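You operate a simulated robot arm through the tools that you are given. There is no shell and no other tool. Be economical: measure what you need, move in short steps, check, and stop when the job is done.

You run a simulated two-armed robot. Do the job below in one go: nothing can be reset, and whatever is moved stays where it is left.

## Task
Take the yellow cap and put it on top of the black collar. Take the blue cap and leave it on the mat on the bed. Open the grey cabinet drawer, put the bearing from the top of the packing table in the inside of the grey cabinet drawer, then shut the drawer. Take the brass plug labelled "160C" from the top of the packing table and leave it on the top of the tool stand. Put the rotor on the top of the packing table away on the rotors shelf. Do these in any order. Set down upright: yellow cap, blue cap, rotor.

The check looks at the end state, three seconds after you hand in, the way a careful person would. Anything else that was tipped, shoved, dropped, spilled or broken makes it a failure. A push-on lid holds only when it is set on centred and level and pressed home; a screw cap is set on level and turned clockwise until tight.

## Robot
Two 7-joint arms with two-finger parallel grippers on one trunk, on a base that drives. Base frame: it is fixed to the floor where the robot stands at the start and does not move with it; the origin is under the middle of the robot, x ahead of it, y to its left, z up. Readings come in m, rad, newtons and seconds.
The left shoulder is at the start at [0.05, 0.158, 1.158], the right one opposite. With the tool pointing down near the work surface each hand reaches from about 0.22 to 0.66 m from the robot's upright axis, wherever it stands, measured 20 degrees to its own side. Places, roughly: bearing [0.5, -0.5, 0.75]; black collar (6x6x4 cm) [-1.6, -2.2, 0.9]; blue cap (4x4x5 cm) [0.5, -0.2, 0.9]; brass plug [0.5, -0.5, 0.75]; grey cabinet drawer [0, -2, 0.7]; inside of the grey cabinet drawer [0, -2.1, 0.7]; mat on the bed [-2.8, 0.4, 0.3]; rotor [1, -0.75, 1]; rotors shelf [0.6, 2.3, 0.8]; top of the tool stand [-4, 0, 0.8]; yellow cap (4x4x5 cm) [0.5, -0.1, 0.9]. Payload 3.91 kg a hand.
The TCP of each hand is the grasp point between the finger pads, 0.03 m short of the fingertips. In the tool frame z runs along the fingers and y along their closing line. The gripper opens to 0.11 m. The fingers are 0.02 m wide and 0.01 m thick; the gripper's body (0.048 by 0.112 m) begins 0.055 m behind the TCP.
Orientation is that of the tool frame in the base frame, as a unit quaternion [w, x, y, z]. With the fingers straight down and closing along the base's y, the tool's x points along the base's -x, its y along +y and its z along -z.

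## Interface
- The arms move only by the tool move_arm. It takes "left_deltas", "right_deltas" or both (then of equal length, played together; a hand with none holds still); each is text: rows parted by semicolons, each of 7 numbers parted by spaces: the shift along the tool's x, y, z in units of 100 mm (1.0 is 100 mm), then the turn, a rotation vector about the tool's x, y, z in units of 180 degrees (1.0 is 180 degrees), then the gripper command, from -1 (shut) to 1 (fully open), values between in proportion. In form: dx dy dz ax ay az gripper; .... A call has 1 to 8 rows; each row is the pose to reach, as a shift and turn from the pose commanded when the call began, along the tool's axes at that moment. A call with a number of a shift or a turn outside -1 to 1 is refused whole. Each row takes 0.2 s and may step no farther than 0.05 m and 0.15 rad from the row before; otherwise, or with a gripper value out of range, the whole call is refused. A pose out of reach is approached as far as the arm can. The call stops where the force on the tool passes 40 N (or 10 N more than at its start, if that is more) or the arm is blocked; 0.2 s more then pass. Each finger travels about 0.153 m/s and halts on what it meets, pressing with about 25 N; the grip force reading is that of the motor and also rises with nothing between the fingers. The clock runs only during rows and for 0.2 s after the last one: add rows that repeat a pose to give the fingers time. It gives the time, the measured TCP pose, the force on the tool (base axes), the opening and the grip force at its end, in the units of the frame above (readings bear some noise), with the torque about the TCP (base axes, N m) and any sound that the robot's microphone picked up.
- Cameras (640 x 400 px; columns grow to the right, rows downward): "scene" is now at [0.1133, -0.0414, 1.3078]; the picture's right is [-0.49, -0.87, 0.00], its down [-0.44, 0.24, -0.87] and it looks along [0.76, -0.42, -0.50] (base axes); focal length 290 px, centre (320, 200). "left" rides on the left gripper at [0.073, -0.017, -0.103] in its tool frame; the picture's right is [0.23, 0.97, 0.00], its down [-0.76, 0.18, -0.62] and it looks along [-0.61, 0.14, 0.78] (tool axes); focal length 222 px, centre (320, 200). "right" rides on the right gripper at [0.072, 0.017, -0.103] in its tool frame; the picture's right is [-0.23, 0.97, 0.00], its down [-0.76, -0.18, -0.62] and it looks along [-0.61, -0.14, 0.78] (tool axes); focal length 222 px, centre (320, 200). There is no depth. A picture from a camera that has moved, and an enlarged one, comes with that camera's place and axes in the base frame and with its lens. The place of the scene camera against the robot may be out by one fixed shift of up to 0.012 m in any direction.
- get_image(camera): a new picture of that camera. It takes no simulated time.
- raise_lower(by): slides the trunk up (or, below 0, down) by that many m; the arms and the scene camera ride with it, the base frame stays. It gives what a move gives, with no picture.
- roll_base(legs): drives the robot by 1 to 6 legs, each [ahead, turn to the left] in m and rad, along the robot's own axes; the way and the turn of a leg run together, so that a leg with both is an arc; at most 1.5 m and 3.142 rad a leg. The arms and the cameras ride along, it lands a little off, and it stops where it bumps. It gives what a move gives.
- aim_head(pan, tilt): turns the head with the scene camera to pan (to the left, within 1.396 rad either way) and tilt (down, from -0.506 to 1.204), counted from straight ahead of the robot. It gives what a move gives.
- zoom(camera, box): a new picture of the part [left, top, right, bottom] of that camera's present view, enlarged. It takes no simulated time.
- hand_in(): hands the job in; it is judged then, once.

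Go step by step. Nothing tells you exact positions but the pictures and the camera data: compare them with the known pose of the tool, close in by small moves and look again before you grip or let go. The budget is 186 turns and 166 pictures, counting those below and the enlarged ones. Unless the task says otherwise, let go and move clear before handing in.

The tools are called after ">>>" as name(argument=value, ...) on one line, values as JSON. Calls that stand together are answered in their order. move_arm: Moves the arms, as the interface text tells. Its arguments: {"type":"object","properties":{"left_deltas":{"type":"string"},"right_deltas":{"type":"string"}},"required":[]} The other tools are called the same way: raise_lower (by) slides the trunk up or down; roll_base (legs) drives the base; aim_head (pan, tilt) turns the head that bears the scene camera; get_image (camera) takes a picture; zoom (camera, box) takes an enlarged picture of a part of a camera's view; hand_in () hands the job in.

At the start:

```text
time_s: 0.0
left_eef_pos: [0.4035, -0.0196, 1.1456]
left_ee_rot: [0.0, 0.0, 1.0, -0.001]
left_ft_force: [-0.5, 0.1, -0.2]
left_wrist_torque: [-0.02, 0.04, 0.0]
left_finger_gap: 0.1099
left_finger_force: 0.0
right_eef_pos: [0.2923, -0.4042, 1.1112]
right_ee_rot: [0.0, 0.0, 1.0, 0.0]
right_ft_force: [0.5, -0.5, -0.4]
right_wrist_torque: [0.0, 0.0, -0.03]
right_finger_gap: 0.11
right_finger_force: 0.0
trunk travel left (down, up): [-0.4, 0.082]
robot x, y, heading: [-0.0022, -0.0014, -0.005]
head pan, tilt: [-0.511, 0.524]
```

scene: 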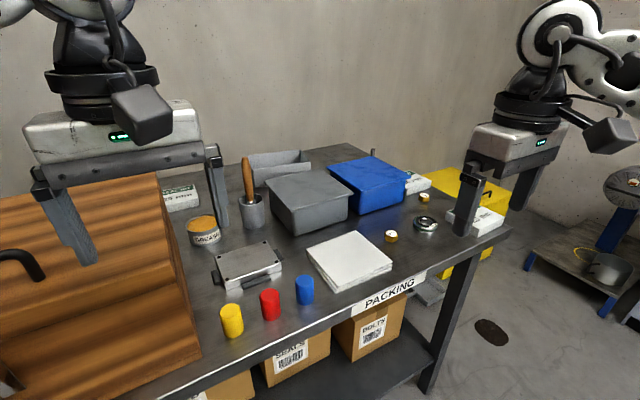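
right: 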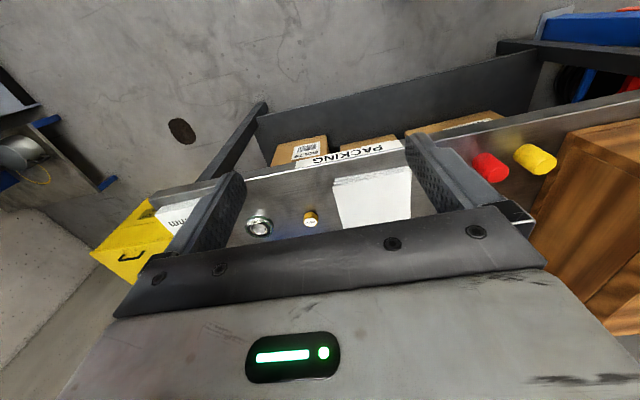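
left: 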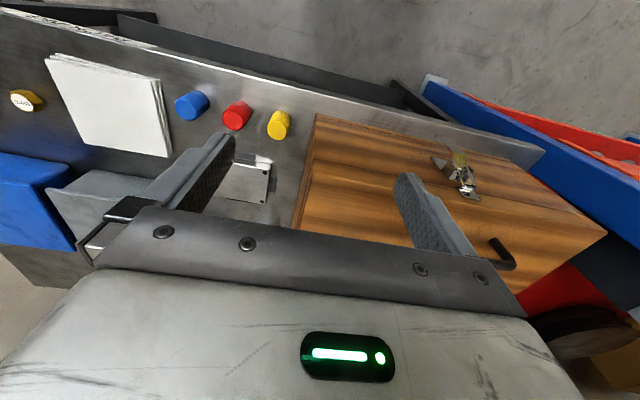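

I see the packing table with yellow, red and blue caps, two brass plugs, a bearing, and bins. I'll zoom on the plugs and the far side to identify labels and the rotor.

>>> zoom(camera="scene", box=[340, 160, 520, 272])

>>> zoom(camera="scene", box=[160, 130, 400, 280])

>>> zoom(camera="right", box=[220, 180, 380, 280])

```text
3.56 times, centred on (430, 216) of scene
camera zoom: at [0.1133, -0.0414, 1.3078], right [-0.49, -0.87, 0.0], down [-0.44, 0.24, -0.87], along [0.76, -0.42, -0.5], focal length 1033 px, centre (-71, 143)
```

zoom: 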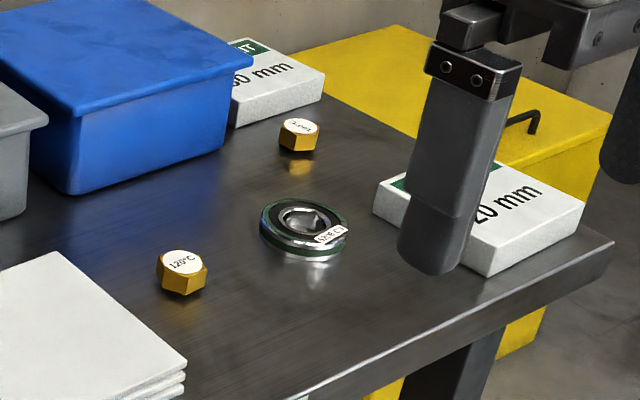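

```text
2.67 times, centred on (280, 205) of scene
camera zoom: at [0.1133, -0.0414, 1.3078], right [-0.49, -0.87, 0.0], down [-0.44, 0.24, -0.87], along [0.76, -0.42, -0.5], focal length 775 px, centre (427, 187)
```

zoom: 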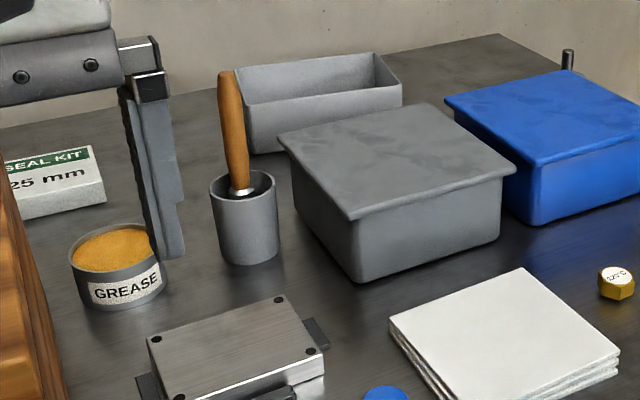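

```text
4.00 times, centred on (300, 230) of right
camera zoom: at [0.2197, -0.3876, 1.2147], right [0.23, 0.97, 0.0], down [0.76, -0.18, 0.62], along [0.61, -0.14, -0.78], focal length 888 px, centre (400, 80)
```

zoom: 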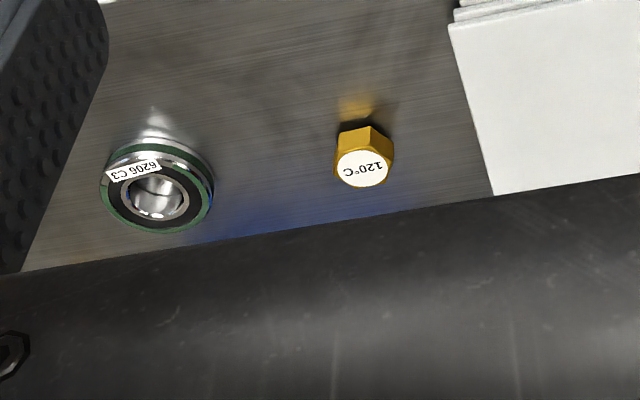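

Far plug is probably 160C, and the tabletop is about z 0.85. I'll look around the room with the head before moving.

>>> aim_head(pan=-1.35, tilt=0.3)

>>> get_image(camera="scene")

>>> aim_head(pan=1.35, tilt=0.3)

>>> get_image(camera="scene")

```text
time_s: 1.2
left_eef_pos: [0.4039, -0.0197, 1.1455]
left_ee_rot: [0.001, -0.001, 1.0, -0.001]
left_ft_force: [-0.3, 0.1, -0.4]
left_wrist_torque: [0.01, -0.03, -0.01]
left_finger_gap: 0.1099
left_finger_force: 0.0
right_eef_pos: [0.2913, -0.4047, 1.1111]
right_ee_rot: [0.0, 0.001, 1.0, -0.001]
right_ft_force: [0.2, -0.4, -0.4]
right_wrist_torque: [0.01, 0.0, -0.04]
right_finger_gap: 0.1101
right_finger_force: 0.1
trunk travel left (down, up): [-0.4, 0.082]
robot x, y, heading: [-0.0007, 0.0001, 0.002]
head pan, tilt: [-1.349, 0.3]
```

```text
159 pictures are left
camera scene: at [0.055, -0.0882, 1.3284], right [-0.98, -0.22, 0.0], down [-0.07, 0.29, -0.96], along [0.21, -0.93, -0.3], focal length 290 px, centre (320, 200)
```

scene: 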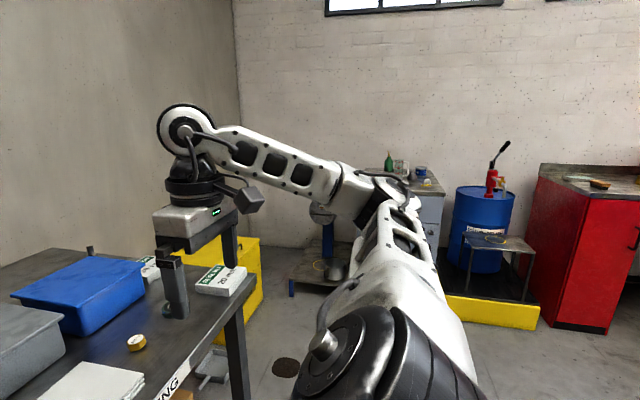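

```text
time_s: 3.6
left_eef_pos: [0.4033, -0.0201, 1.147]
left_ee_rot: [-0.001, -0.001, 1.0, 0.0]
left_ft_force: [0.6, 0.2, 0.3]
left_wrist_torque: [-0.02, -0.02, 0.01]
left_finger_gap: 0.1103
left_finger_force: 0.0
right_eef_pos: [0.2918, -0.4045, 1.1107]
right_ee_rot: [0.0, 0.0, 1.0, 0.001]
right_ft_force: [-0.1, 0.9, -0.1]
right_wrist_torque: [0.01, 0.0, 0.0]
right_finger_gap: 0.1098
right_finger_force: 0.2
trunk travel left (down, up): [-0.4, 0.082]
robot x, y, heading: [-0.0006, -0.0009, -0.003]
head pan, tilt: [1.349, 0.3]
```

```text
158 pictures are left
camera scene: at [0.055, 0.094, 1.3285], right [0.98, -0.22, 0.0], down [-0.07, -0.29, -0.96], along [0.21, 0.93, -0.3], focal length 290 px, centre (320, 200)
```

scene: 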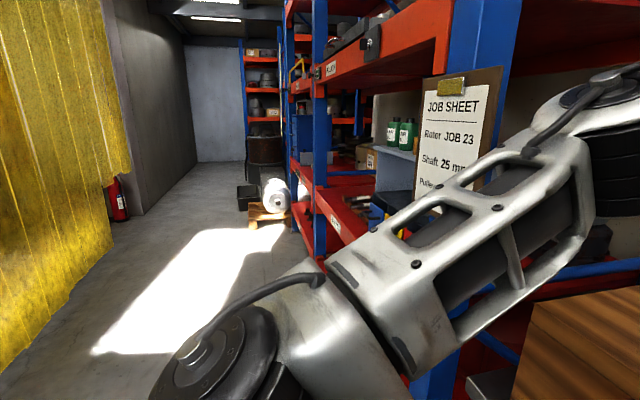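

The collar bench, drum and grey cabinet lie to the right, the shelves to the left. Bearing first: I'll shift the robot right along the table so that bearing and plugs are in the right arm's reach.

>>> roll_base(legs=[[0, -1.571], [0.45, 0], [0, 1.571]])

>>> aim_head(pan=-0.2, tilt=0.8)

>>> get_image(camera="scene")

```text
time_s: 13.9
left_eef_pos: [0.4017, -0.4699, 1.1457]
left_ee_rot: [0.0, 0.0, 1.0, 0.0]
left_ft_force: [-1.3, 0.2, 0.4]
left_wrist_torque: [-0.01, -0.03, 0.03]
left_finger_gap: 0.1102
left_finger_force: 0.1
right_eef_pos: [0.2897, -0.8529, 1.1097]
right_ee_rot: [0.0, 0.002, 1.0, 0.0]
right_ft_force: [-0.7, 0.2, -0.4]
right_wrist_torque: [-0.01, 0.0, -0.01]
right_finger_gap: 0.11
right_finger_force: 0.0
trunk travel left (down, up): [-0.4, 0.082]
robot x, y, heading: [-0.0001, -0.451, -0.004]
head pan, tilt: [1.349, 0.3]
```

```text
time_s: 15.6
left_eef_pos: [0.4019, -0.4686, 1.1469]
left_ee_rot: [0.0, 0.001, 1.0, 0.0]
left_ft_force: [-0.1, 0.1, 1.0]
left_wrist_torque: [-0.04, 0.03, 0.0]
left_finger_gap: 0.1099
left_finger_force: 0.1
right_eef_pos: [0.2888, -0.8539, 1.1113]
right_ee_rot: [0.0, 0.002, 1.0, 0.0]
right_ft_force: [-0.1, -0.7, 0.6]
right_wrist_torque: [0.0, -0.05, -0.04]
right_finger_gap: 0.1097
right_finger_force: 0.2
trunk travel left (down, up): [-0.4, 0.082]
robot x, y, heading: [0.0005, -0.4492, -0.002]
head pan, tilt: [-0.201, 0.799]
```

```text
157 pictures are left
camera scene: at [0.1123, -0.4614, 1.2841], right [-0.2, -0.98, 0.0], down [-0.7, 0.14, -0.7], along [0.68, -0.14, -0.72], focal length 290 px, centre (320, 200)
```

scene: 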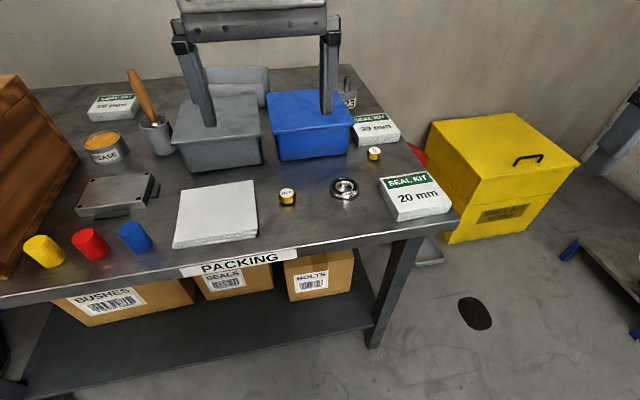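

The bearing is near (0.54, -0.60) on a table top of about z 0.85, with a seal-kit box close to its right. I'll bring the right hand above it in steps.

>>> move_arm(right_deltas="-0.33 0.33 0 0 0 0 0.55; -0.66 0.66 0 0 0 0 0.55; -1 1 0 0 0 0 0.55")

>>> move_arm(right_deltas="-0.33 0.33 0 0 0 0 0.55; -0.66 0.66 0 0 0 0 0.55; -1 1 0 0 0 0 0.55")

>>> move_arm(right_deltas="-0.25 0.25 0.3 0 0 0 0.55; -0.5 0.5 0.65 0 0 0 0.55; -0.5 0.5 1 0 0 0 0.55")

>>> get_image(camera="right")

>>> get_image(camera="scene")

```text
time_s: 16.4
left_eef_pos: [0.4023, -0.4683, 1.1456]
left_ee_rot: [0.0, 0.001, 1.0, -0.001]
left_ft_force: [-0.7, 0.5, -0.4]
left_wrist_torque: [0.0, -0.01, 0.03]
left_finger_gap: 0.1102
left_finger_force: 0.1
right_eef_pos: [0.3905, -0.7523, 1.1107]
right_ee_rot: [0.001, 0.001, 1.0, 0.0]
right_ft_force: [-0.5, 0.3, 0.3]
right_wrist_torque: [-0.01, -0.01, -0.02]
right_finger_gap: 0.0854
right_finger_force: 0.1
trunk travel left (down, up): [-0.4, 0.082]
robot x, y, heading: [-0.0029, -0.4506, -0.001]
head pan, tilt: [-0.201, 0.799]
```

```text
time_s: 17.1
left_eef_pos: [0.403, -0.4691, 1.146]
left_ee_rot: [0.0, 0.001, 1.0, 0.001]
left_ft_force: [0.2, 0.1, -0.6]
left_wrist_torque: [-0.02, 0.0, 0.01]
left_finger_gap: 0.1098
left_finger_force: 0.0
right_eef_pos: [0.4905, -0.6543, 1.1083]
right_ee_rot: [-0.001, 0.001, 1.0, -0.001]
right_ft_force: [0.5, -0.4, -0.3]
right_wrist_torque: [0.0, 0.02, 0.03]
right_finger_gap: 0.0854
right_finger_force: 0.0
trunk travel left (down, up): [-0.4, 0.082]
robot x, y, heading: [0.0008, -0.4469, -0.001]
head pan, tilt: [-0.201, 0.799]
```

```text
time_s: 17.9
left_eef_pos: [0.4024, -0.4697, 1.146]
left_ee_rot: [0.0, 0.001, 1.0, -0.001]
left_ft_force: [-0.4, -0.1, -0.8]
left_wrist_torque: [0.0, 0.02, 0.01]
left_finger_gap: 0.11
left_finger_force: 0.1
right_eef_pos: [0.5055, -0.6334, 1.0187]
right_ee_rot: [0.0, 0.002, 1.0, 0.0]
right_ft_force: [-0.1, -0.3, 0.4]
right_wrist_torque: [0.02, 0.01, -0.01]
right_finger_gap: 0.0852
right_finger_force: 0.1
right hand out of reach, approached as far as the arm can: row 1, 2, 3
trunk travel left (down, up): [-0.4, 0.082]
robot x, y, heading: [-0.0004, -0.4461, -0.007]
head pan, tilt: [-0.201, 0.799]
```

```text
156 pictures are left
camera right: at [0.4326, -0.6161, 1.1221], right [0.23, 0.97, 0.0], down [0.76, -0.18, 0.62], along [0.61, -0.14, -0.78], focal length 222 px, centre (320, 200)
```

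right: 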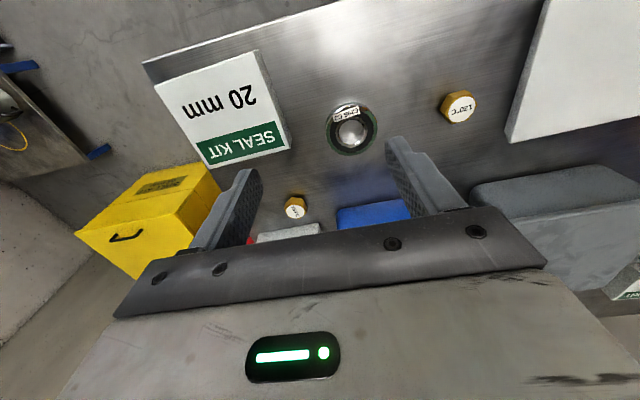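

```text
155 pictures are left
camera scene: at [0.1126, -0.4616, 1.2841], right [-0.2, -0.98, 0.0], down [-0.7, 0.15, -0.7], along [0.68, -0.14, -0.72], focal length 290 px, centre (320, 200)
```

scene: 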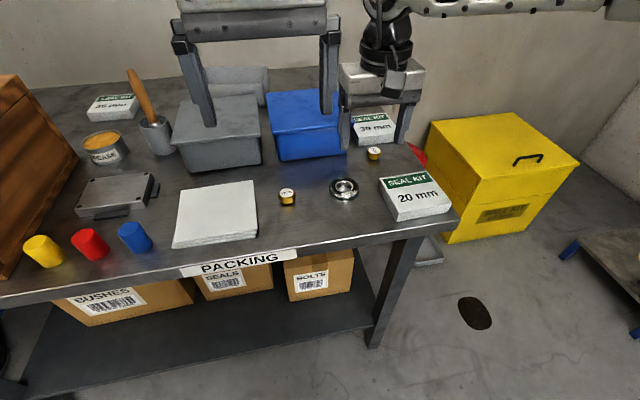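

The bearing is confirmed at (0.542, -0.602). The arm is slightly short up high, so I'll roll ahead 0.08 m and then align over the bearing.

>>> roll_base(legs=[[0.08, 0]])

>>> move_arm(right_deltas="0.22 0.16 0.2 0 0 0 0.55; 0.43 0.31 0.4 0 0 0 0.55; 0.43 0.31 0.4 0 0 0 0.55")

>>> get_image(camera="right")

```text
time_s: 19.0
left_eef_pos: [0.481, -0.4695, 1.1457]
left_ee_rot: [0.0, 0.0, 1.0, 0.001]
left_ft_force: [0.0, 0.3, -0.2]
left_wrist_torque: [0.0, 0.03, 0.01]
left_finger_gap: 0.1103
left_finger_force: 0.0
right_eef_pos: [0.5838, -0.6331, 1.0183]
right_ee_rot: [0.0, 0.002, 1.0, 0.001]
right_ft_force: [1.3, -0.2, -0.4]
right_wrist_torque: [0.03, -0.01, -0.01]
right_finger_gap: 0.0853
right_finger_force: 0.1
trunk travel left (down, up): [-0.4, 0.082]
robot x, y, heading: [0.0795, -0.4517, -0.004]
head pan, tilt: [-0.201, 0.799]
```

```text
time_s: 19.8
left_eef_pos: [0.4808, -0.4684, 1.1462]
left_ee_rot: [0.0, 0.0, 1.0, -0.001]
left_ft_force: [0.1, 0.5, -0.2]
left_wrist_torque: [0.03, 0.0, -0.02]
left_finger_gap: 0.1101
left_finger_force: 0.0
right_eef_pos: [0.5406, -0.6044, 0.9785]
right_ee_rot: [0.002, 0.001, 1.0, 0.002]
right_ft_force: [-0.5, 0.0, 0.0]
right_wrist_torque: [0.0, 0.06, -0.02]
right_finger_gap: 0.0852
right_finger_force: 0.0
trunk travel left (down, up): [-0.4, 0.082]
robot x, y, heading: [0.079, -0.447, -0.004]
head pan, tilt: [-0.201, 0.799]
```

```text
154 pictures are left
camera right: at [0.4671, -0.5861, 1.0826], right [0.23, 0.97, 0.0], down [0.76, -0.18, 0.62], along [0.61, -0.14, -0.78], focal length 222 px, centre (320, 200)
```

right: 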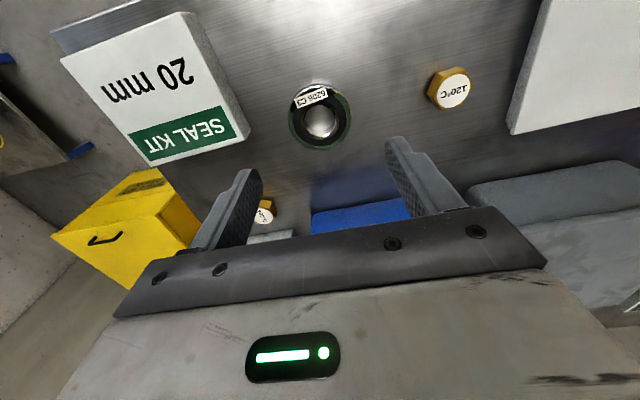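

Bearing sits exactly below the TCP. Descending with a partial opening, then closing slightly above the table.

>>> move_arm(right_deltas="0 0 0.4 0 0 0 0.55; 0 0 0.75 0 0 0 0.55; 0 0 0.88 0 0 0 0.55")

>>> zoom(camera="right", box=[160, 80, 480, 280])

>>> zoom(camera="scene", box=[220, 90, 460, 240])

```text
time_s: 20.6
left_eef_pos: [0.4817, -0.4696, 1.1467]
left_ee_rot: [0.0, 0.0, 1.0, 0.001]
left_ft_force: [-0.6, -1.0, 0.0]
left_wrist_torque: [-0.01, 0.02, 0.03]
left_finger_gap: 0.11
left_finger_force: 0.0
right_eef_pos: [0.5215, -0.6281, 0.9095]
right_ee_rot: [0.001, 0.001, 1.0, 0.002]
right_ft_force: [-0.2, -0.2, -0.6]
right_wrist_torque: [-0.01, -0.02, -0.02]
right_finger_gap: 0.0853
right_finger_force: 0.0
right hand out of reach, approached as far as the arm can: row 1, 2, 3
trunk travel left (down, up): [-0.4, 0.082]
robot x, y, heading: [0.0793, -0.4491, -0.007]
head pan, tilt: [-0.201, 0.799]
```

```text
2.00 times, centred on (320, 180) of right
camera zoom: at [0.4491, -0.611, 1.0135], right [0.23, 0.97, 0.0], down [0.76, -0.18, 0.62], along [0.61, -0.14, -0.78], focal length 444 px, centre (320, 240)
```

zoom: 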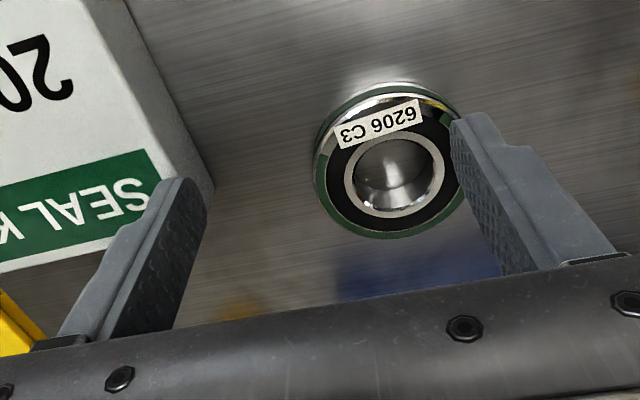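

```text
2.67 times, centred on (340, 165) of scene
camera zoom: at [0.1914, -0.4619, 1.2841], right [-0.2, -0.98, 0.0], down [-0.7, 0.15, -0.7], along [0.68, -0.14, -0.72], focal length 775 px, centre (267, 293)
```

zoom: 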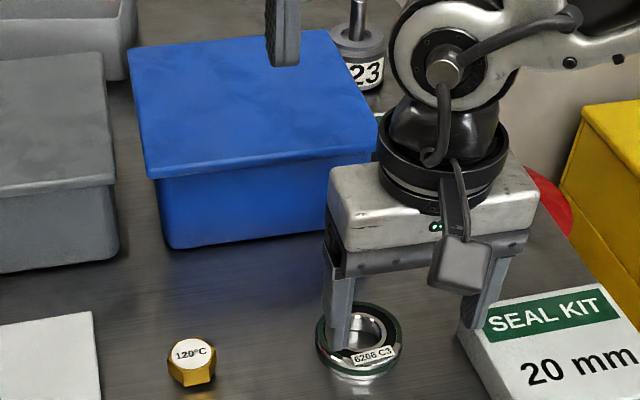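

The arm ran out of reach and drifted, so the finger is near the bearing rim. I'll go straight up, recentre, and lower using the trunk instead.

>>> move_arm(right_deltas="0 0 -0.35 0 0 0 0.55; 0 0 -0.7 0 0 0 0.55; -0.2 0.255 -0.7 0 0 0 0.55; -0.2 0.255 -0.7 0 0 0 0.55")

>>> raise_lower(by=-0.05)

```text
time_s: 21.6
left_eef_pos: [0.4801, -0.4692, 1.1467]
left_ee_rot: [0.0, 0.001, 1.0, -0.001]
left_ft_force: [0.4, -0.2, -0.2]
left_wrist_torque: [-0.02, 0.0, 0.03]
left_finger_gap: 0.11
left_finger_force: 0.1
right_eef_pos: [0.5398, -0.6029, 0.9797]
right_ee_rot: [0.001, 0.002, 1.0, 0.002]
right_ft_force: [-0.5, -1.2, -0.1]
right_wrist_torque: [-0.03, 0.02, 0.02]
right_finger_gap: 0.0852
right_finger_force: 0.0
trunk travel left (down, up): [-0.4, 0.082]
robot x, y, heading: [0.0768, -0.4484, -0.005]
head pan, tilt: [-0.201, 0.799]
```

```text
time_s: 22.5
left_eef_pos: [0.4815, -0.4692, 1.0963]
left_ee_rot: [0.0, 0.001, 1.0, 0.0]
left_ft_force: [-0.2, 0.5, 0.8]
left_wrist_torque: [-0.02, -0.01, -0.01]
left_finger_gap: 0.11
left_finger_force: 0.1
right_eef_pos: [0.5392, -0.6045, 0.9301]
right_ee_rot: [0.001, 0.002, 1.0, 0.001]
right_ft_force: [0.2, -0.6, -0.2]
right_wrist_torque: [0.01, 0.03, 0.03]
right_finger_gap: 0.0853
right_finger_force: 0.1
trunk travel left (down, up): [-0.35, 0.132]
robot x, y, heading: [0.0753, -0.4494, -0.002]
head pan, tilt: [-0.201, 0.799]
```

Works: the hand is centred at z 0.93. Lowering a further 4 cm by trunk and checking.

>>> raise_lower(by=-0.04)

>>> zoom(camera="right", box=[160, 40, 480, 240])

>>> zoom(camera="scene", box=[220, 90, 460, 240])

```text
time_s: 23.4
left_eef_pos: [0.4805, -0.4698, 1.057]
left_ee_rot: [0.001, 0.001, 1.0, 0.0]
left_ft_force: [-0.3, 0.5, 0.2]
left_wrist_torque: [-0.02, 0.01, 0.03]
left_finger_gap: 0.1099
left_finger_force: 0.0
right_eef_pos: [0.5398, -0.6046, 0.8897]
right_ee_rot: [0.0, 0.003, 1.0, 0.0]
right_ft_force: [0.2, -0.3, 0.6]
right_wrist_torque: [-0.02, 0.01, 0.04]
right_finger_gap: 0.0852
right_finger_force: 0.1
trunk travel left (down, up): [-0.31, 0.172]
robot x, y, heading: [0.077, -0.4463, -0.005]
head pan, tilt: [-0.201, 0.799]
```

```text
2.00 times, centred on (320, 140) of right
camera zoom: at [0.4678, -0.5866, 0.9941], right [0.23, 0.97, 0.0], down [0.76, -0.18, 0.62], along [0.61, -0.14, -0.78], focal length 444 px, centre (320, 320)
```

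zoom: 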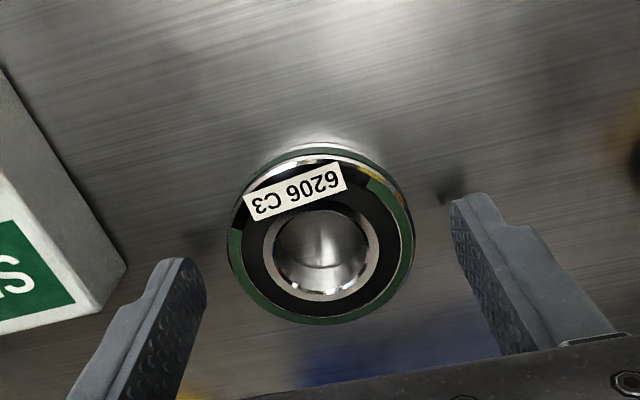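

```text
2.67 times, centred on (340, 165) of scene
camera zoom: at [0.1912, -0.4617, 1.1941], right [-0.2, -0.98, 0.0], down [-0.7, 0.15, -0.7], along [0.68, -0.14, -0.72], focal length 775 px, centre (267, 293)
```

zoom: 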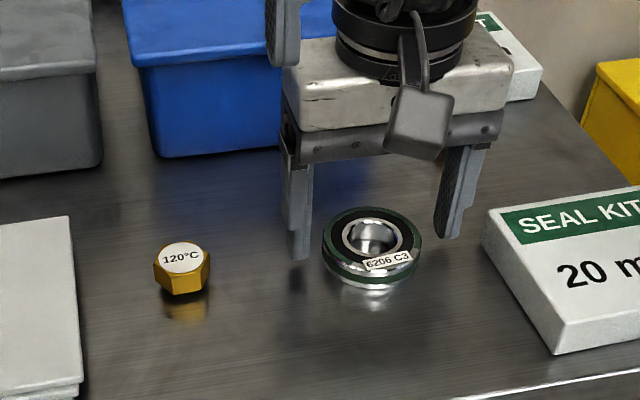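

Well centred. Lower a few mm more and close on the bearing.

>>> raise_lower(by=-0.006)

>>> move_arm(right_deltas="0 0 0 0 0 0 -1; 0 0 0 0 0 0 -1; 0 0 0 0 0 0 -1")

>>> zoom(camera="right", box=[160, 40, 480, 240])

```text
time_s: 23.9
left_eef_pos: [0.4814, -0.4694, 1.0509]
left_ee_rot: [0.0, 0.0, 1.0, -0.001]
left_ft_force: [0.0, -0.1, -0.3]
left_wrist_torque: [-0.01, -0.03, 0.0]
left_finger_gap: 0.1099
left_finger_force: 0.0
right_eef_pos: [0.5401, -0.6028, 0.8838]
right_ee_rot: [0.001, 0.002, 1.0, 0.001]
right_ft_force: [-0.5, 0.4, -0.5]
right_wrist_torque: [-0.01, -0.01, 0.02]
right_finger_gap: 0.0853
right_finger_force: 0.0
trunk travel left (down, up): [-0.304, 0.178]
robot x, y, heading: [0.0788, -0.4448, -0.004]
head pan, tilt: [-0.201, 0.799]
```

```text
time_s: 24.7
left_eef_pos: [0.4809, -0.4692, 1.0505]
left_ee_rot: [0.0, 0.0, 1.0, -0.001]
left_ft_force: [-0.1, -0.2, 0.6]
left_wrist_torque: [0.0, 0.01, 0.0]
left_finger_gap: 0.1102
left_finger_force: 0.0
right_eef_pos: [0.5399, -0.6037, 0.8836]
right_ee_rot: [0.001, 0.002, 1.0, 0.001]
right_ft_force: [0.4, 1.1, -0.8]
right_wrist_torque: [0.05, 0.01, -0.01]
right_finger_gap: 0.061
right_finger_force: 24.9
trunk travel left (down, up): [-0.304, 0.178]
robot x, y, heading: [0.0813, -0.4485, -0.005]
head pan, tilt: [-0.201, 0.799]
```

```text
2.00 times, centred on (320, 140) of right
camera zoom: at [0.468, -0.5865, 0.988], right [0.23, 0.97, 0.0], down [0.76, -0.18, 0.62], along [0.61, -0.14, -0.78], focal length 444 px, centre (320, 320)
```

zoom: 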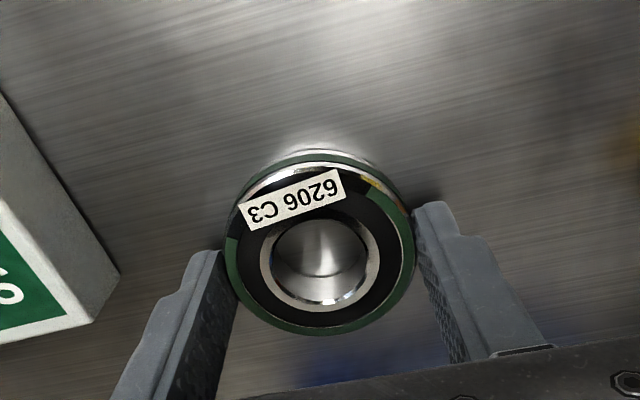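

The bearing is gripped (gap 0.061). Lift with the trunk, back away and turn toward the grey cabinet.

>>> raise_lower(by=0.2)

>>> roll_base(legs=[[-0.28, 0], [0, -1.566], [0.45, 0]])

>>> aim_head(pan=0.1, tilt=0.45)

>>> get_image(camera="scene")

```text
time_s: 26.7
left_eef_pos: [0.4811, -0.4696, 1.2284]
left_ee_rot: [0.0, 0.001, 1.0, -0.001]
left_ft_force: [-0.8, 0.0, 0.3]
left_wrist_torque: [-0.03, -0.01, 0.02]
left_finger_gap: 0.1101
left_finger_force: 0.0
right_eef_pos: [0.5411, -0.6031, 1.0618]
right_ee_rot: [0.001, 0.002, 1.0, 0.001]
right_ft_force: [0.1, -0.2, -1.6]
right_wrist_torque: [0.02, 0.0, 0.03]
right_finger_gap: 0.0608
right_finger_force: 25.0
right hand out of reach, approached as far as the arm can: row 1
trunk travel left (down, up): [-0.482, 0.0]
robot x, y, heading: [0.0754, -0.4462, 0.002]
head pan, tilt: [-0.201, 0.799]
```

```text
time_s: 34.8
left_eef_pos: [-0.2352, -1.2974, 1.2286]
left_ee_rot: [0.001, 0.712, 0.702, -0.001]
left_ft_force: [-0.6, 0.6, 0.2]
left_wrist_torque: [0.03, 0.01, 0.0]
left_finger_gap: 0.1101
left_finger_force: 0.1
right_eef_pos: [-0.3702, -1.3546, 1.0612]
right_ee_rot: [0.001, 0.712, 0.702, 0.0]
right_ft_force: [-0.2, 0.5, -2.4]
right_wrist_torque: [-0.02, -0.01, -0.01]
right_finger_gap: 0.0609
right_finger_force: 24.7
trunk travel left (down, up): [-0.482, 0.0]
robot x, y, heading: [-0.2108, -0.892, -1.582]
head pan, tilt: [-0.201, 0.799]
```

```text
time_s: 35.6
left_eef_pos: [-0.2353, -1.2971, 1.2291]
left_ee_rot: [0.0, 0.712, 0.702, -0.001]
left_ft_force: [0.3, 0.0, -0.8]
left_wrist_torque: [-0.02, -0.01, 0.02]
left_finger_gap: 0.1101
left_finger_force: 0.0
right_eef_pos: [-0.3703, -1.3543, 1.0626]
right_ee_rot: [0.001, 0.712, 0.702, -0.001]
right_ft_force: [-0.5, 0.9, -2.3]
right_wrist_torque: [0.02, -0.03, 0.0]
right_finger_gap: 0.0609
right_finger_force: 24.8
trunk travel left (down, up): [-0.482, 0.0]
robot x, y, heading: [-0.21, -0.8921, -1.589]
head pan, tilt: [0.099, 0.45]
```

```text
148 pictures are left
camera scene: at [-0.2079, -1.0229, 1.3969], right [-1.0, -0.08, 0.0], down [-0.04, 0.43, -0.9], along [0.08, -0.9, -0.44], focal length 290 px, centre (320, 200)
```

scene: 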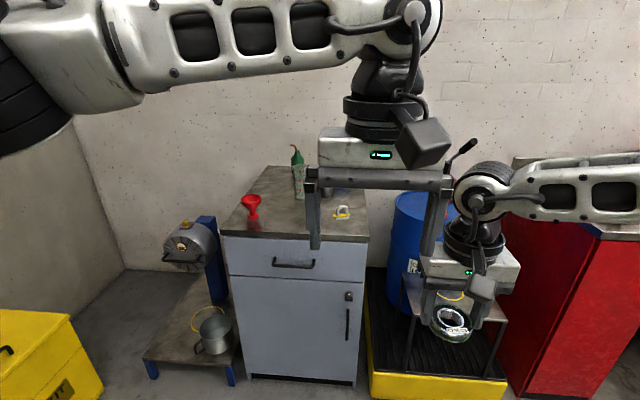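

The grey cabinet's drawer handle is a horizontal bar near x≈-0.03, y≈-1.83, z≈0.75. I'll turn the left hand to point forward with the fingers closing vertically.

>>> move_arm(left_deltas="0 0 0 -0.024 -0.024 0.024 1; 0 0 0 -0.048 -0.048 0.048 1; 0 0 0 -0.072 -0.072 0.072 1; 0 0 0 -0.096 -0.096 0.096 1; 0 0 0 -0.12 -0.12 0.12 1; 0 0 0 -0.144 -0.144 0.144 1; 0 0 0 -0.168 -0.168 0.168 1; 0 0 0 -0.1925 -0.1925 0.1925 1")

>>> move_arm(left_deltas="0 0 0 -0.024 -0.024 0.024 1; 0 0 0 -0.048 -0.048 0.048 1; 0 0 0 -0.072 -0.072 0.072 1; 0 0 0 -0.096 -0.096 0.096 1; 0 0 0 -0.12 -0.12 0.12 1; 0 0 0 -0.144 -0.144 0.144 1; 0 0 0 -0.168 -0.168 0.168 1; 0 0 0 -0.1925 -0.1925 0.1925 1")

>>> get_image(camera="scene")

```text
time_s: 37.5
left_eef_pos: [-0.2343, -1.2965, 1.2288]
left_ee_rot: [0.409, 0.82, 0.401, -0.003]
left_ft_force: [0.0, 0.1, -0.4]
left_wrist_torque: [-0.02, -0.01, 0.0]
left_finger_gap: 0.1099
left_finger_force: 0.1
right_eef_pos: [-0.3705, -1.3535, 1.0614]
right_ee_rot: [0.001, 0.712, 0.702, 0.0]
right_ft_force: [-0.7, 0.7, -1.7]
right_wrist_torque: [-0.01, 0.01, 0.01]
right_finger_gap: 0.0608
right_finger_force: 25.3
trunk travel left (down, up): [-0.482, 0.0]
robot x, y, heading: [-0.2045, -0.8929, -1.585]
head pan, tilt: [0.099, 0.45]
```

```text
time_s: 39.2
left_eef_pos: [-0.2348, -1.2968, 1.2284]
left_ee_rot: [0.708, 0.706, -0.005, -0.005]
left_ft_force: [-0.2, -0.7, 0.9]
left_wrist_torque: [0.03, 0.0, -0.01]
left_finger_gap: 0.11
left_finger_force: 0.1
right_eef_pos: [-0.3716, -1.3553, 1.0619]
right_ee_rot: [0.001, 0.712, 0.702, 0.0]
right_ft_force: [-0.1, 0.5, -1.8]
right_wrist_torque: [-0.02, 0.04, 0.0]
right_finger_gap: 0.0609
right_finger_force: 25.0
trunk travel left (down, up): [-0.482, 0.0]
robot x, y, heading: [-0.2061, -0.8934, -1.583]
head pan, tilt: [0.099, 0.45]
```

```text
147 pictures are left
camera scene: at [-0.208, -1.0227, 1.397], right [-1.0, -0.08, 0.0], down [-0.04, 0.43, -0.9], along [0.08, -0.9, -0.44], focal length 290 px, centre (320, 200)
```

scene: 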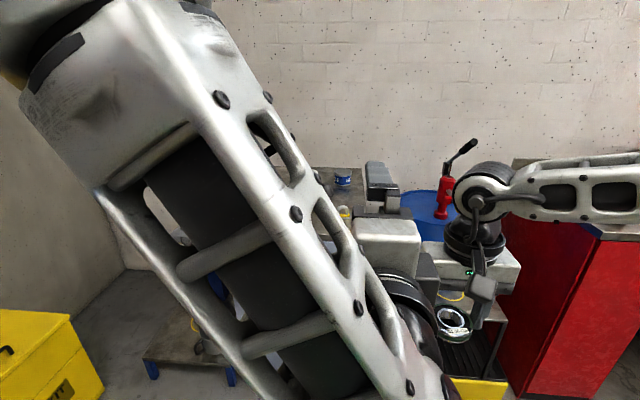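

The left hand now points forward. Lower the trunk, bring the left hand toward the handle line, and pull the right hand back a little.

>>> raise_lower(by=-0.3)

>>> move_arm(left_deltas="0.3 -0.3 0 0 0 0 1; 0.6 -0.6 0 0 0 0 1; 0.95 -0.9 0 0 0 0 1; 0.95 -0.9 0 0 0 0 1", right_deltas="0.3 0 0 0 0 0 -1; 0.6 0 0 0 0 0 -1; 1 0 0 0 0 0 -1; 1 0 0 0 0 0 -1")

>>> move_arm(left_deltas="0.3 -0.3 0 0 0 0 1; 0.6 -0.6 0 0 0 0 1; 0.95 -0.9 0 0 0 0 1; 0.95 -0.9 0 0 0 0 1")

>>> get_image(camera="scene")

>>> get_image(camera="left")

```text
time_s: 42.2
left_eef_pos: [-0.2344, -1.2969, 0.9293]
left_ee_rot: [0.707, 0.707, -0.005, -0.004]
left_ft_force: [0.0, -0.5, -0.7]
left_wrist_torque: [0.0, 0.0, 0.01]
left_finger_gap: 0.1099
left_finger_force: 0.0
right_eef_pos: [-0.3708, -1.3539, 0.7619]
right_ee_rot: [0.001, 0.712, 0.702, 0.0]
right_ft_force: [-0.6, 0.4, -2.5]
right_wrist_torque: [0.01, 0.04, -0.03]
right_finger_gap: 0.0609
right_finger_force: 24.8
trunk travel left (down, up): [-0.182, 0.3]
robot x, y, heading: [-0.2071, -0.8953, -1.591]
head pan, tilt: [0.099, 0.45]
```

```text
time_s: 43.2
left_eef_pos: [-0.1393, -1.2976, 0.8392]
left_ee_rot: [0.708, 0.706, -0.005, -0.004]
left_ft_force: [0.1, -0.7, -0.3]
left_wrist_torque: [-0.02, -0.01, 0.0]
left_finger_gap: 0.1097
left_finger_force: 0.1
right_eef_pos: [-0.3684, -1.2542, 0.762]
right_ee_rot: [0.001, 0.712, 0.702, 0.0]
right_ft_force: [-0.2, -0.1, -2.5]
right_wrist_torque: [0.01, -0.01, -0.01]
right_finger_gap: 0.0609
right_finger_force: 25.0
trunk travel left (down, up): [-0.182, 0.3]
robot x, y, heading: [-0.2052, -0.894, -1.584]
head pan, tilt: [0.099, 0.45]
```

```text
time_s: 44.2
left_eef_pos: [-0.1196, -1.3064, 0.8092]
left_ee_rot: [0.707, 0.707, -0.004, -0.004]
left_ft_force: [-0.3, 0.0, -0.2]
left_wrist_torque: [0.01, 0.01, 0.0]
left_finger_gap: 0.1102
left_finger_force: 0.1
left hand out of reach, approached as far as the arm can: row 1, 2, 3, 4
right_eef_pos: [-0.3695, -1.255, 0.7605]
right_ee_rot: [0.001, 0.712, 0.702, 0.0]
right_ft_force: [-0.4, 0.1, -3.2]
right_wrist_torque: [-0.01, 0.0, 0.0]
right_finger_gap: 0.061
right_finger_force: 24.8
trunk travel left (down, up): [-0.182, 0.3]
robot x, y, heading: [-0.2072, -0.8953, -1.584]
head pan, tilt: [0.099, 0.45]
```

```text
146 pictures are left
camera scene: at [-0.2078, -1.0227, 1.097], right [-1.0, -0.08, 0.0], down [-0.04, 0.43, -0.9], along [0.08, -0.9, -0.44], focal length 290 px, centre (320, 200)
```

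scene: 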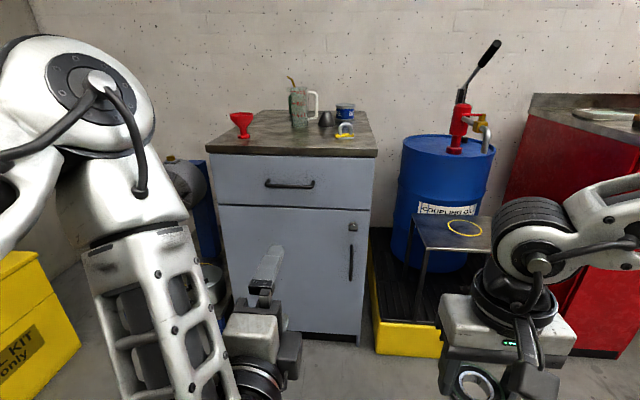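

```text
145 pictures are left
camera left: at [-0.047, -1.2042, 0.7929], right [0.23, 0.0, 0.97], down [-0.75, 0.63, 0.18], along [-0.62, -0.77, 0.14], focal length 222 px, centre (320, 200)
```

left: 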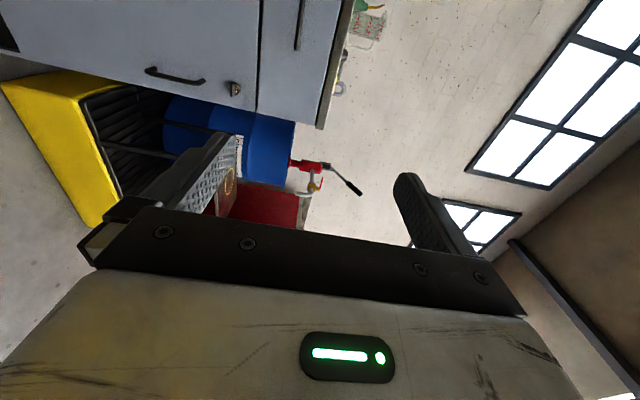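

Handle triangulates to (-0.04, -1.838, 0.75). I'll lower the trunk and extend the left hand forward and leftwards, where it has more room.

>>> raise_lower(by=-0.06)

>>> move_arm(left_deltas="0 0 0.4 0 0 0 1; 0.2 0 0.7 0 0 0 1; 0.5 0 1 0 0 0 1; 0.8 0 1 0 0 0 1; 0.8 0 1 0 0 0 1")

```text
time_s: 45.2
left_eef_pos: [-0.12, -1.305, 0.7495]
left_ee_rot: [0.707, 0.707, -0.004, -0.004]
left_ft_force: [-0.1, 0.3, -0.1]
left_wrist_torque: [0.0, -0.02, 0.0]
left_finger_gap: 0.1097
left_finger_force: 0.1
right_eef_pos: [-0.3691, -1.2545, 0.6997]
right_ee_rot: [0.002, 0.712, 0.702, 0.0]
right_ft_force: [0.3, 0.7, -1.8]
right_wrist_torque: [0.01, 0.04, 0.01]
right_finger_gap: 0.0606
right_finger_force: 24.9
trunk travel left (down, up): [-0.122, 0.36]
robot x, y, heading: [-0.2139, -0.8948, -1.585]
head pan, tilt: [0.099, 0.45]
```

```text
time_s: 46.5
left_eef_pos: [-0.1294, -1.377, 0.7783]
left_ee_rot: [0.705, 0.709, -0.003, -0.003]
left_ft_force: [-0.5, -0.4, -0.1]
left_wrist_torque: [0.0, -0.04, 0.01]
left_finger_gap: 0.1102
left_finger_force: 0.0
left hand out of reach, approached as far as the arm can: row 1, 2, 3, 4, 5
right_eef_pos: [-0.3696, -1.2548, 0.7007]
right_ee_rot: [0.001, 0.712, 0.702, 0.0]
right_ft_force: [0.7, -0.2, -1.9]
right_wrist_torque: [0.0, -0.02, -0.03]
right_finger_gap: 0.0607
right_finger_force: 24.9
trunk travel left (down, up): [-0.122, 0.36]
robot x, y, heading: [-0.2128, -0.8941, -1.585]
head pan, tilt: [0.099, 0.45]
```

The arm hits a limit, so I'll align with the base instead: shift the robot ~9 cm to its left and approach, and trim the height by the trunk.

>>> roll_base(legs=[[0, 0.196], [0.36, 0], [0, -0.182]])

>>> raise_lower(by=-0.027)

>>> get_image(camera="left")

>>> get_image(camera="scene")

```text
time_s: 50.2
left_eef_pos: [-0.0564, -1.7288, 0.7779]
left_ee_rot: [0.706, 0.708, 0.002, 0.003]
left_ft_force: [0.3, -0.1, 0.4]
left_wrist_torque: [0.0, 0.05, 0.01]
left_finger_gap: 0.1099
left_finger_force: 0.0
right_eef_pos: [-0.298, -1.6092, 0.7012]
right_ee_rot: [0.001, 0.706, 0.708, 0.0]
right_ft_force: [0.4, 0.5, -2.9]
right_wrist_torque: [0.0, -0.02, 0.01]
right_finger_gap: 0.0611
right_finger_force: 24.4
trunk travel left (down, up): [-0.122, 0.36]
robot x, y, heading: [-0.1469, -1.2476, -1.569]
head pan, tilt: [0.099, 0.45]
```

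```text
time_s: 50.9
left_eef_pos: [-0.0568, -1.7278, 0.7501]
left_ee_rot: [0.706, 0.708, 0.002, 0.003]
left_ft_force: [-0.3, -0.2, 0.0]
left_wrist_torque: [-0.01, -0.01, 0.01]
left_finger_gap: 0.1101
left_finger_force: 0.0
right_eef_pos: [-0.298, -1.6098, 0.6729]
right_ee_rot: [0.001, 0.706, 0.708, 0.0]
right_ft_force: [-0.5, 0.1, -1.5]
right_wrist_torque: [-0.04, 0.01, -0.01]
right_finger_gap: 0.0606
right_finger_force: 25.3
trunk travel left (down, up): [-0.095, 0.387]
robot x, y, heading: [-0.1418, -1.2503, -1.569]
head pan, tilt: [0.099, 0.45]
```

```text
144 pictures are left
camera left: at [0.0145, -1.6256, 0.7346], right [0.23, 0.0, 0.97], down [-0.77, 0.62, 0.18], along [-0.6, -0.79, 0.14], focal length 222 px, centre (320, 200)
```

left: 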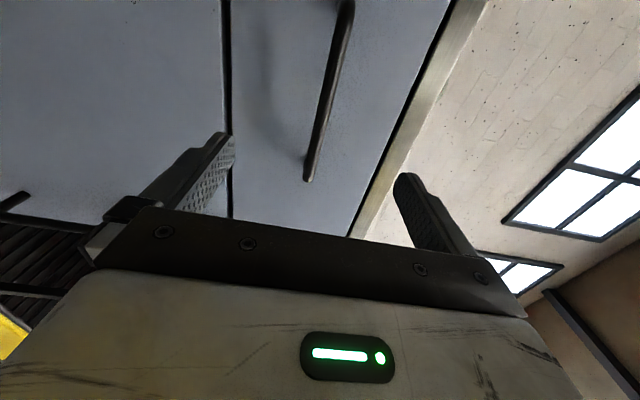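

```text
143 pictures are left
camera scene: at [-0.1405, -1.3761, 1.01], right [-0.99, -0.1, 0.0], down [-0.04, 0.43, -0.9], along [0.09, -0.9, -0.44], focal length 290 px, centre (320, 200)
```

scene: 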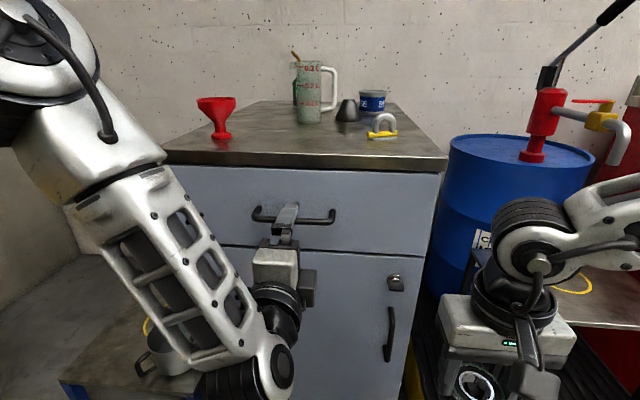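

Bar lies between the open fingers, height matches. Roll ahead 9 cm and check.

>>> roll_base(legs=[[0.092, 0]])

>>> get_image(camera="left")

>>> zoom(camera="scene", box=[200, 180, 440, 330])

```text
time_s: 52.0
left_eef_pos: [-0.0569, -1.8209, 0.7508]
left_ee_rot: [0.706, 0.708, 0.003, 0.002]
left_ft_force: [-0.1, -0.2, 0.4]
left_wrist_torque: [-0.04, 0.01, -0.02]
left_finger_gap: 0.1102
left_finger_force: 0.0
right_eef_pos: [-0.2988, -1.7035, 0.6735]
right_ee_rot: [0.001, 0.706, 0.708, 0.0]
right_ft_force: [-0.1, -0.6, -1.4]
right_wrist_torque: [-0.01, -0.03, -0.01]
right_finger_gap: 0.0609
right_finger_force: 25.0
trunk travel left (down, up): [-0.095, 0.387]
robot x, y, heading: [-0.1451, -1.3388, -1.572]
head pan, tilt: [0.099, 0.45]
```

```text
142 pictures are left
camera left: at [0.0146, -1.7177, 0.7347], right [0.23, 0.0, 0.97], down [-0.77, 0.62, 0.18], along [-0.6, -0.79, 0.14], focal length 222 px, centre (320, 200)
```

left: 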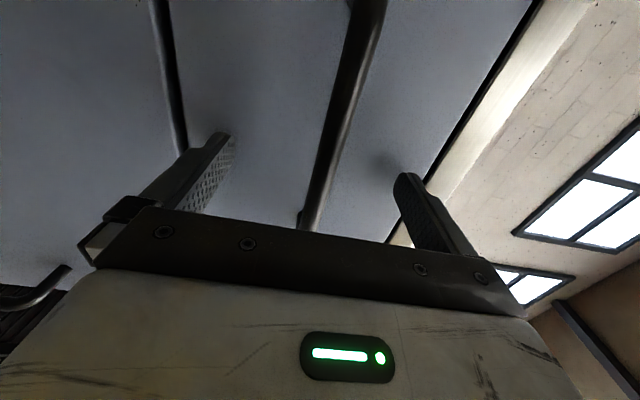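

```text
2.67 times, centred on (320, 255) of scene
camera zoom: at [-0.1404, -1.4682, 1.01], right [-0.99, -0.1, 0.0], down [-0.04, 0.43, -0.9], along [0.09, -0.9, -0.44], focal length 775 px, centre (320, 53)
```

zoom: 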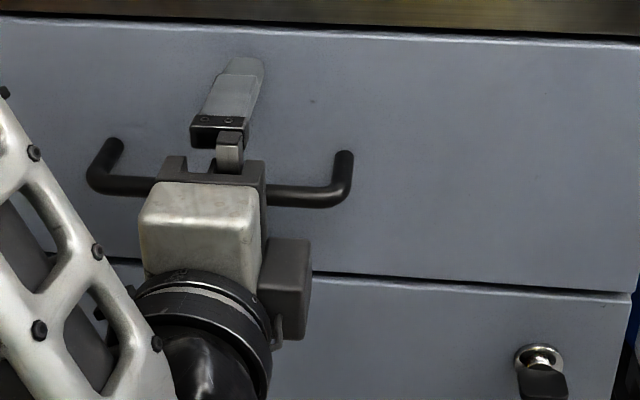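

The bar is between the fingers. Close the left gripper on it.

>>> move_arm(left_deltas="0 0 0 0 0 0 -1; 0 0 0 0 0 0 -1; 0 0 0 0 0 0 -1; 0 0 0 0 0 0 -1")

>>> get_image(camera="left")

```text
time_s: 53.0
left_eef_pos: [-0.0552, -1.8202, 0.7506]
left_ee_rot: [0.705, 0.71, 0.002, 0.003]
left_ft_force: [-0.6, 0.7, -6.9]
left_wrist_torque: [-0.03, 0.05, -0.01]
left_finger_gap: 0.0115
left_finger_force: 44.9
right_eef_pos: [-0.2978, -1.7018, 0.6723]
right_ee_rot: [0.0, 0.707, 0.708, 0.0]
right_ft_force: [0.5, -0.6, -2.1]
right_wrist_torque: [-0.01, -0.03, 0.01]
right_finger_gap: 0.0608
right_finger_force: 24.8
trunk travel left (down, up): [-0.095, 0.387]
robot x, y, heading: [-0.142, -1.3397, -1.567]
head pan, tilt: [0.099, 0.45]
```

```text
140 pictures are left
camera left: at [0.0146, -1.7177, 0.7339], right [0.23, -0.01, 0.97], down [-0.77, 0.62, 0.18], along [-0.6, -0.79, 0.14], focal length 222 px, centre (320, 200)
```

left: 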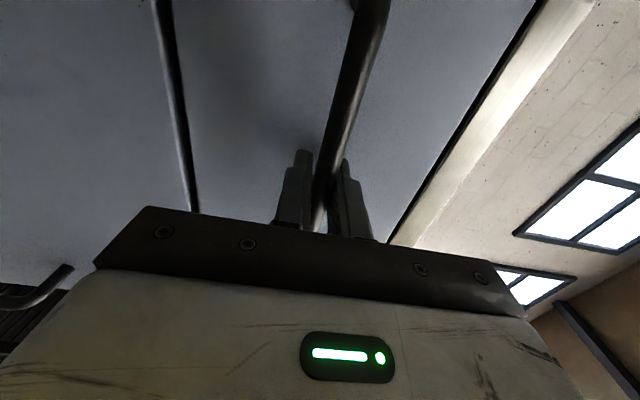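

Handle gripped. Pull the drawer by backing the base 0.28 m.

>>> roll_base(legs=[[-0.28, 0]])

>>> get_image(camera="scene")

```text
time_s: 55.0
left_eef_pos: [-0.0559, -1.5416, 0.7511]
left_ee_rot: [0.705, 0.71, 0.003, 0.003]
left_ft_force: [-2.0, -0.5, -13.8]
left_wrist_torque: [-0.05, -0.01, -0.53]
left_finger_gap: 0.0117
left_finger_force: 44.6
right_eef_pos: [-0.2981, -1.4241, 0.6721]
right_ee_rot: [0.001, 0.706, 0.708, 0.001]
right_ft_force: [0.6, -0.1, -2.2]
right_wrist_torque: [0.0, 0.02, 0.02]
right_finger_gap: 0.0608
right_finger_force: 25.1
trunk travel left (down, up): [-0.095, 0.387]
robot x, y, heading: [-0.142, -1.061, -1.57]
head pan, tilt: [0.099, 0.45]
```

```text
139 pictures are left
camera scene: at [-0.1406, -1.1897, 1.0098], right [-0.99, -0.1, 0.0], down [-0.04, 0.43, -0.9], along [0.09, -0.9, -0.44], focal length 290 px, centre (320, 200)
```

scene: 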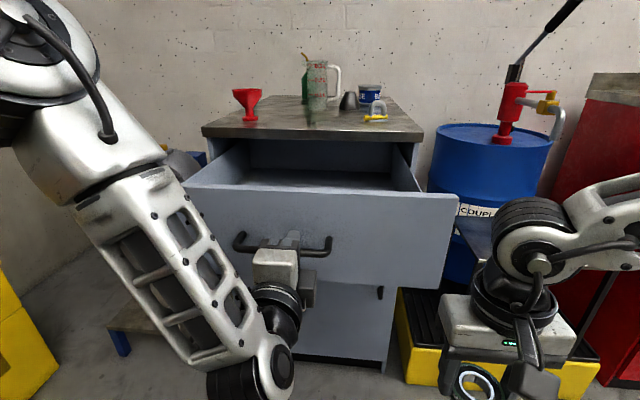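

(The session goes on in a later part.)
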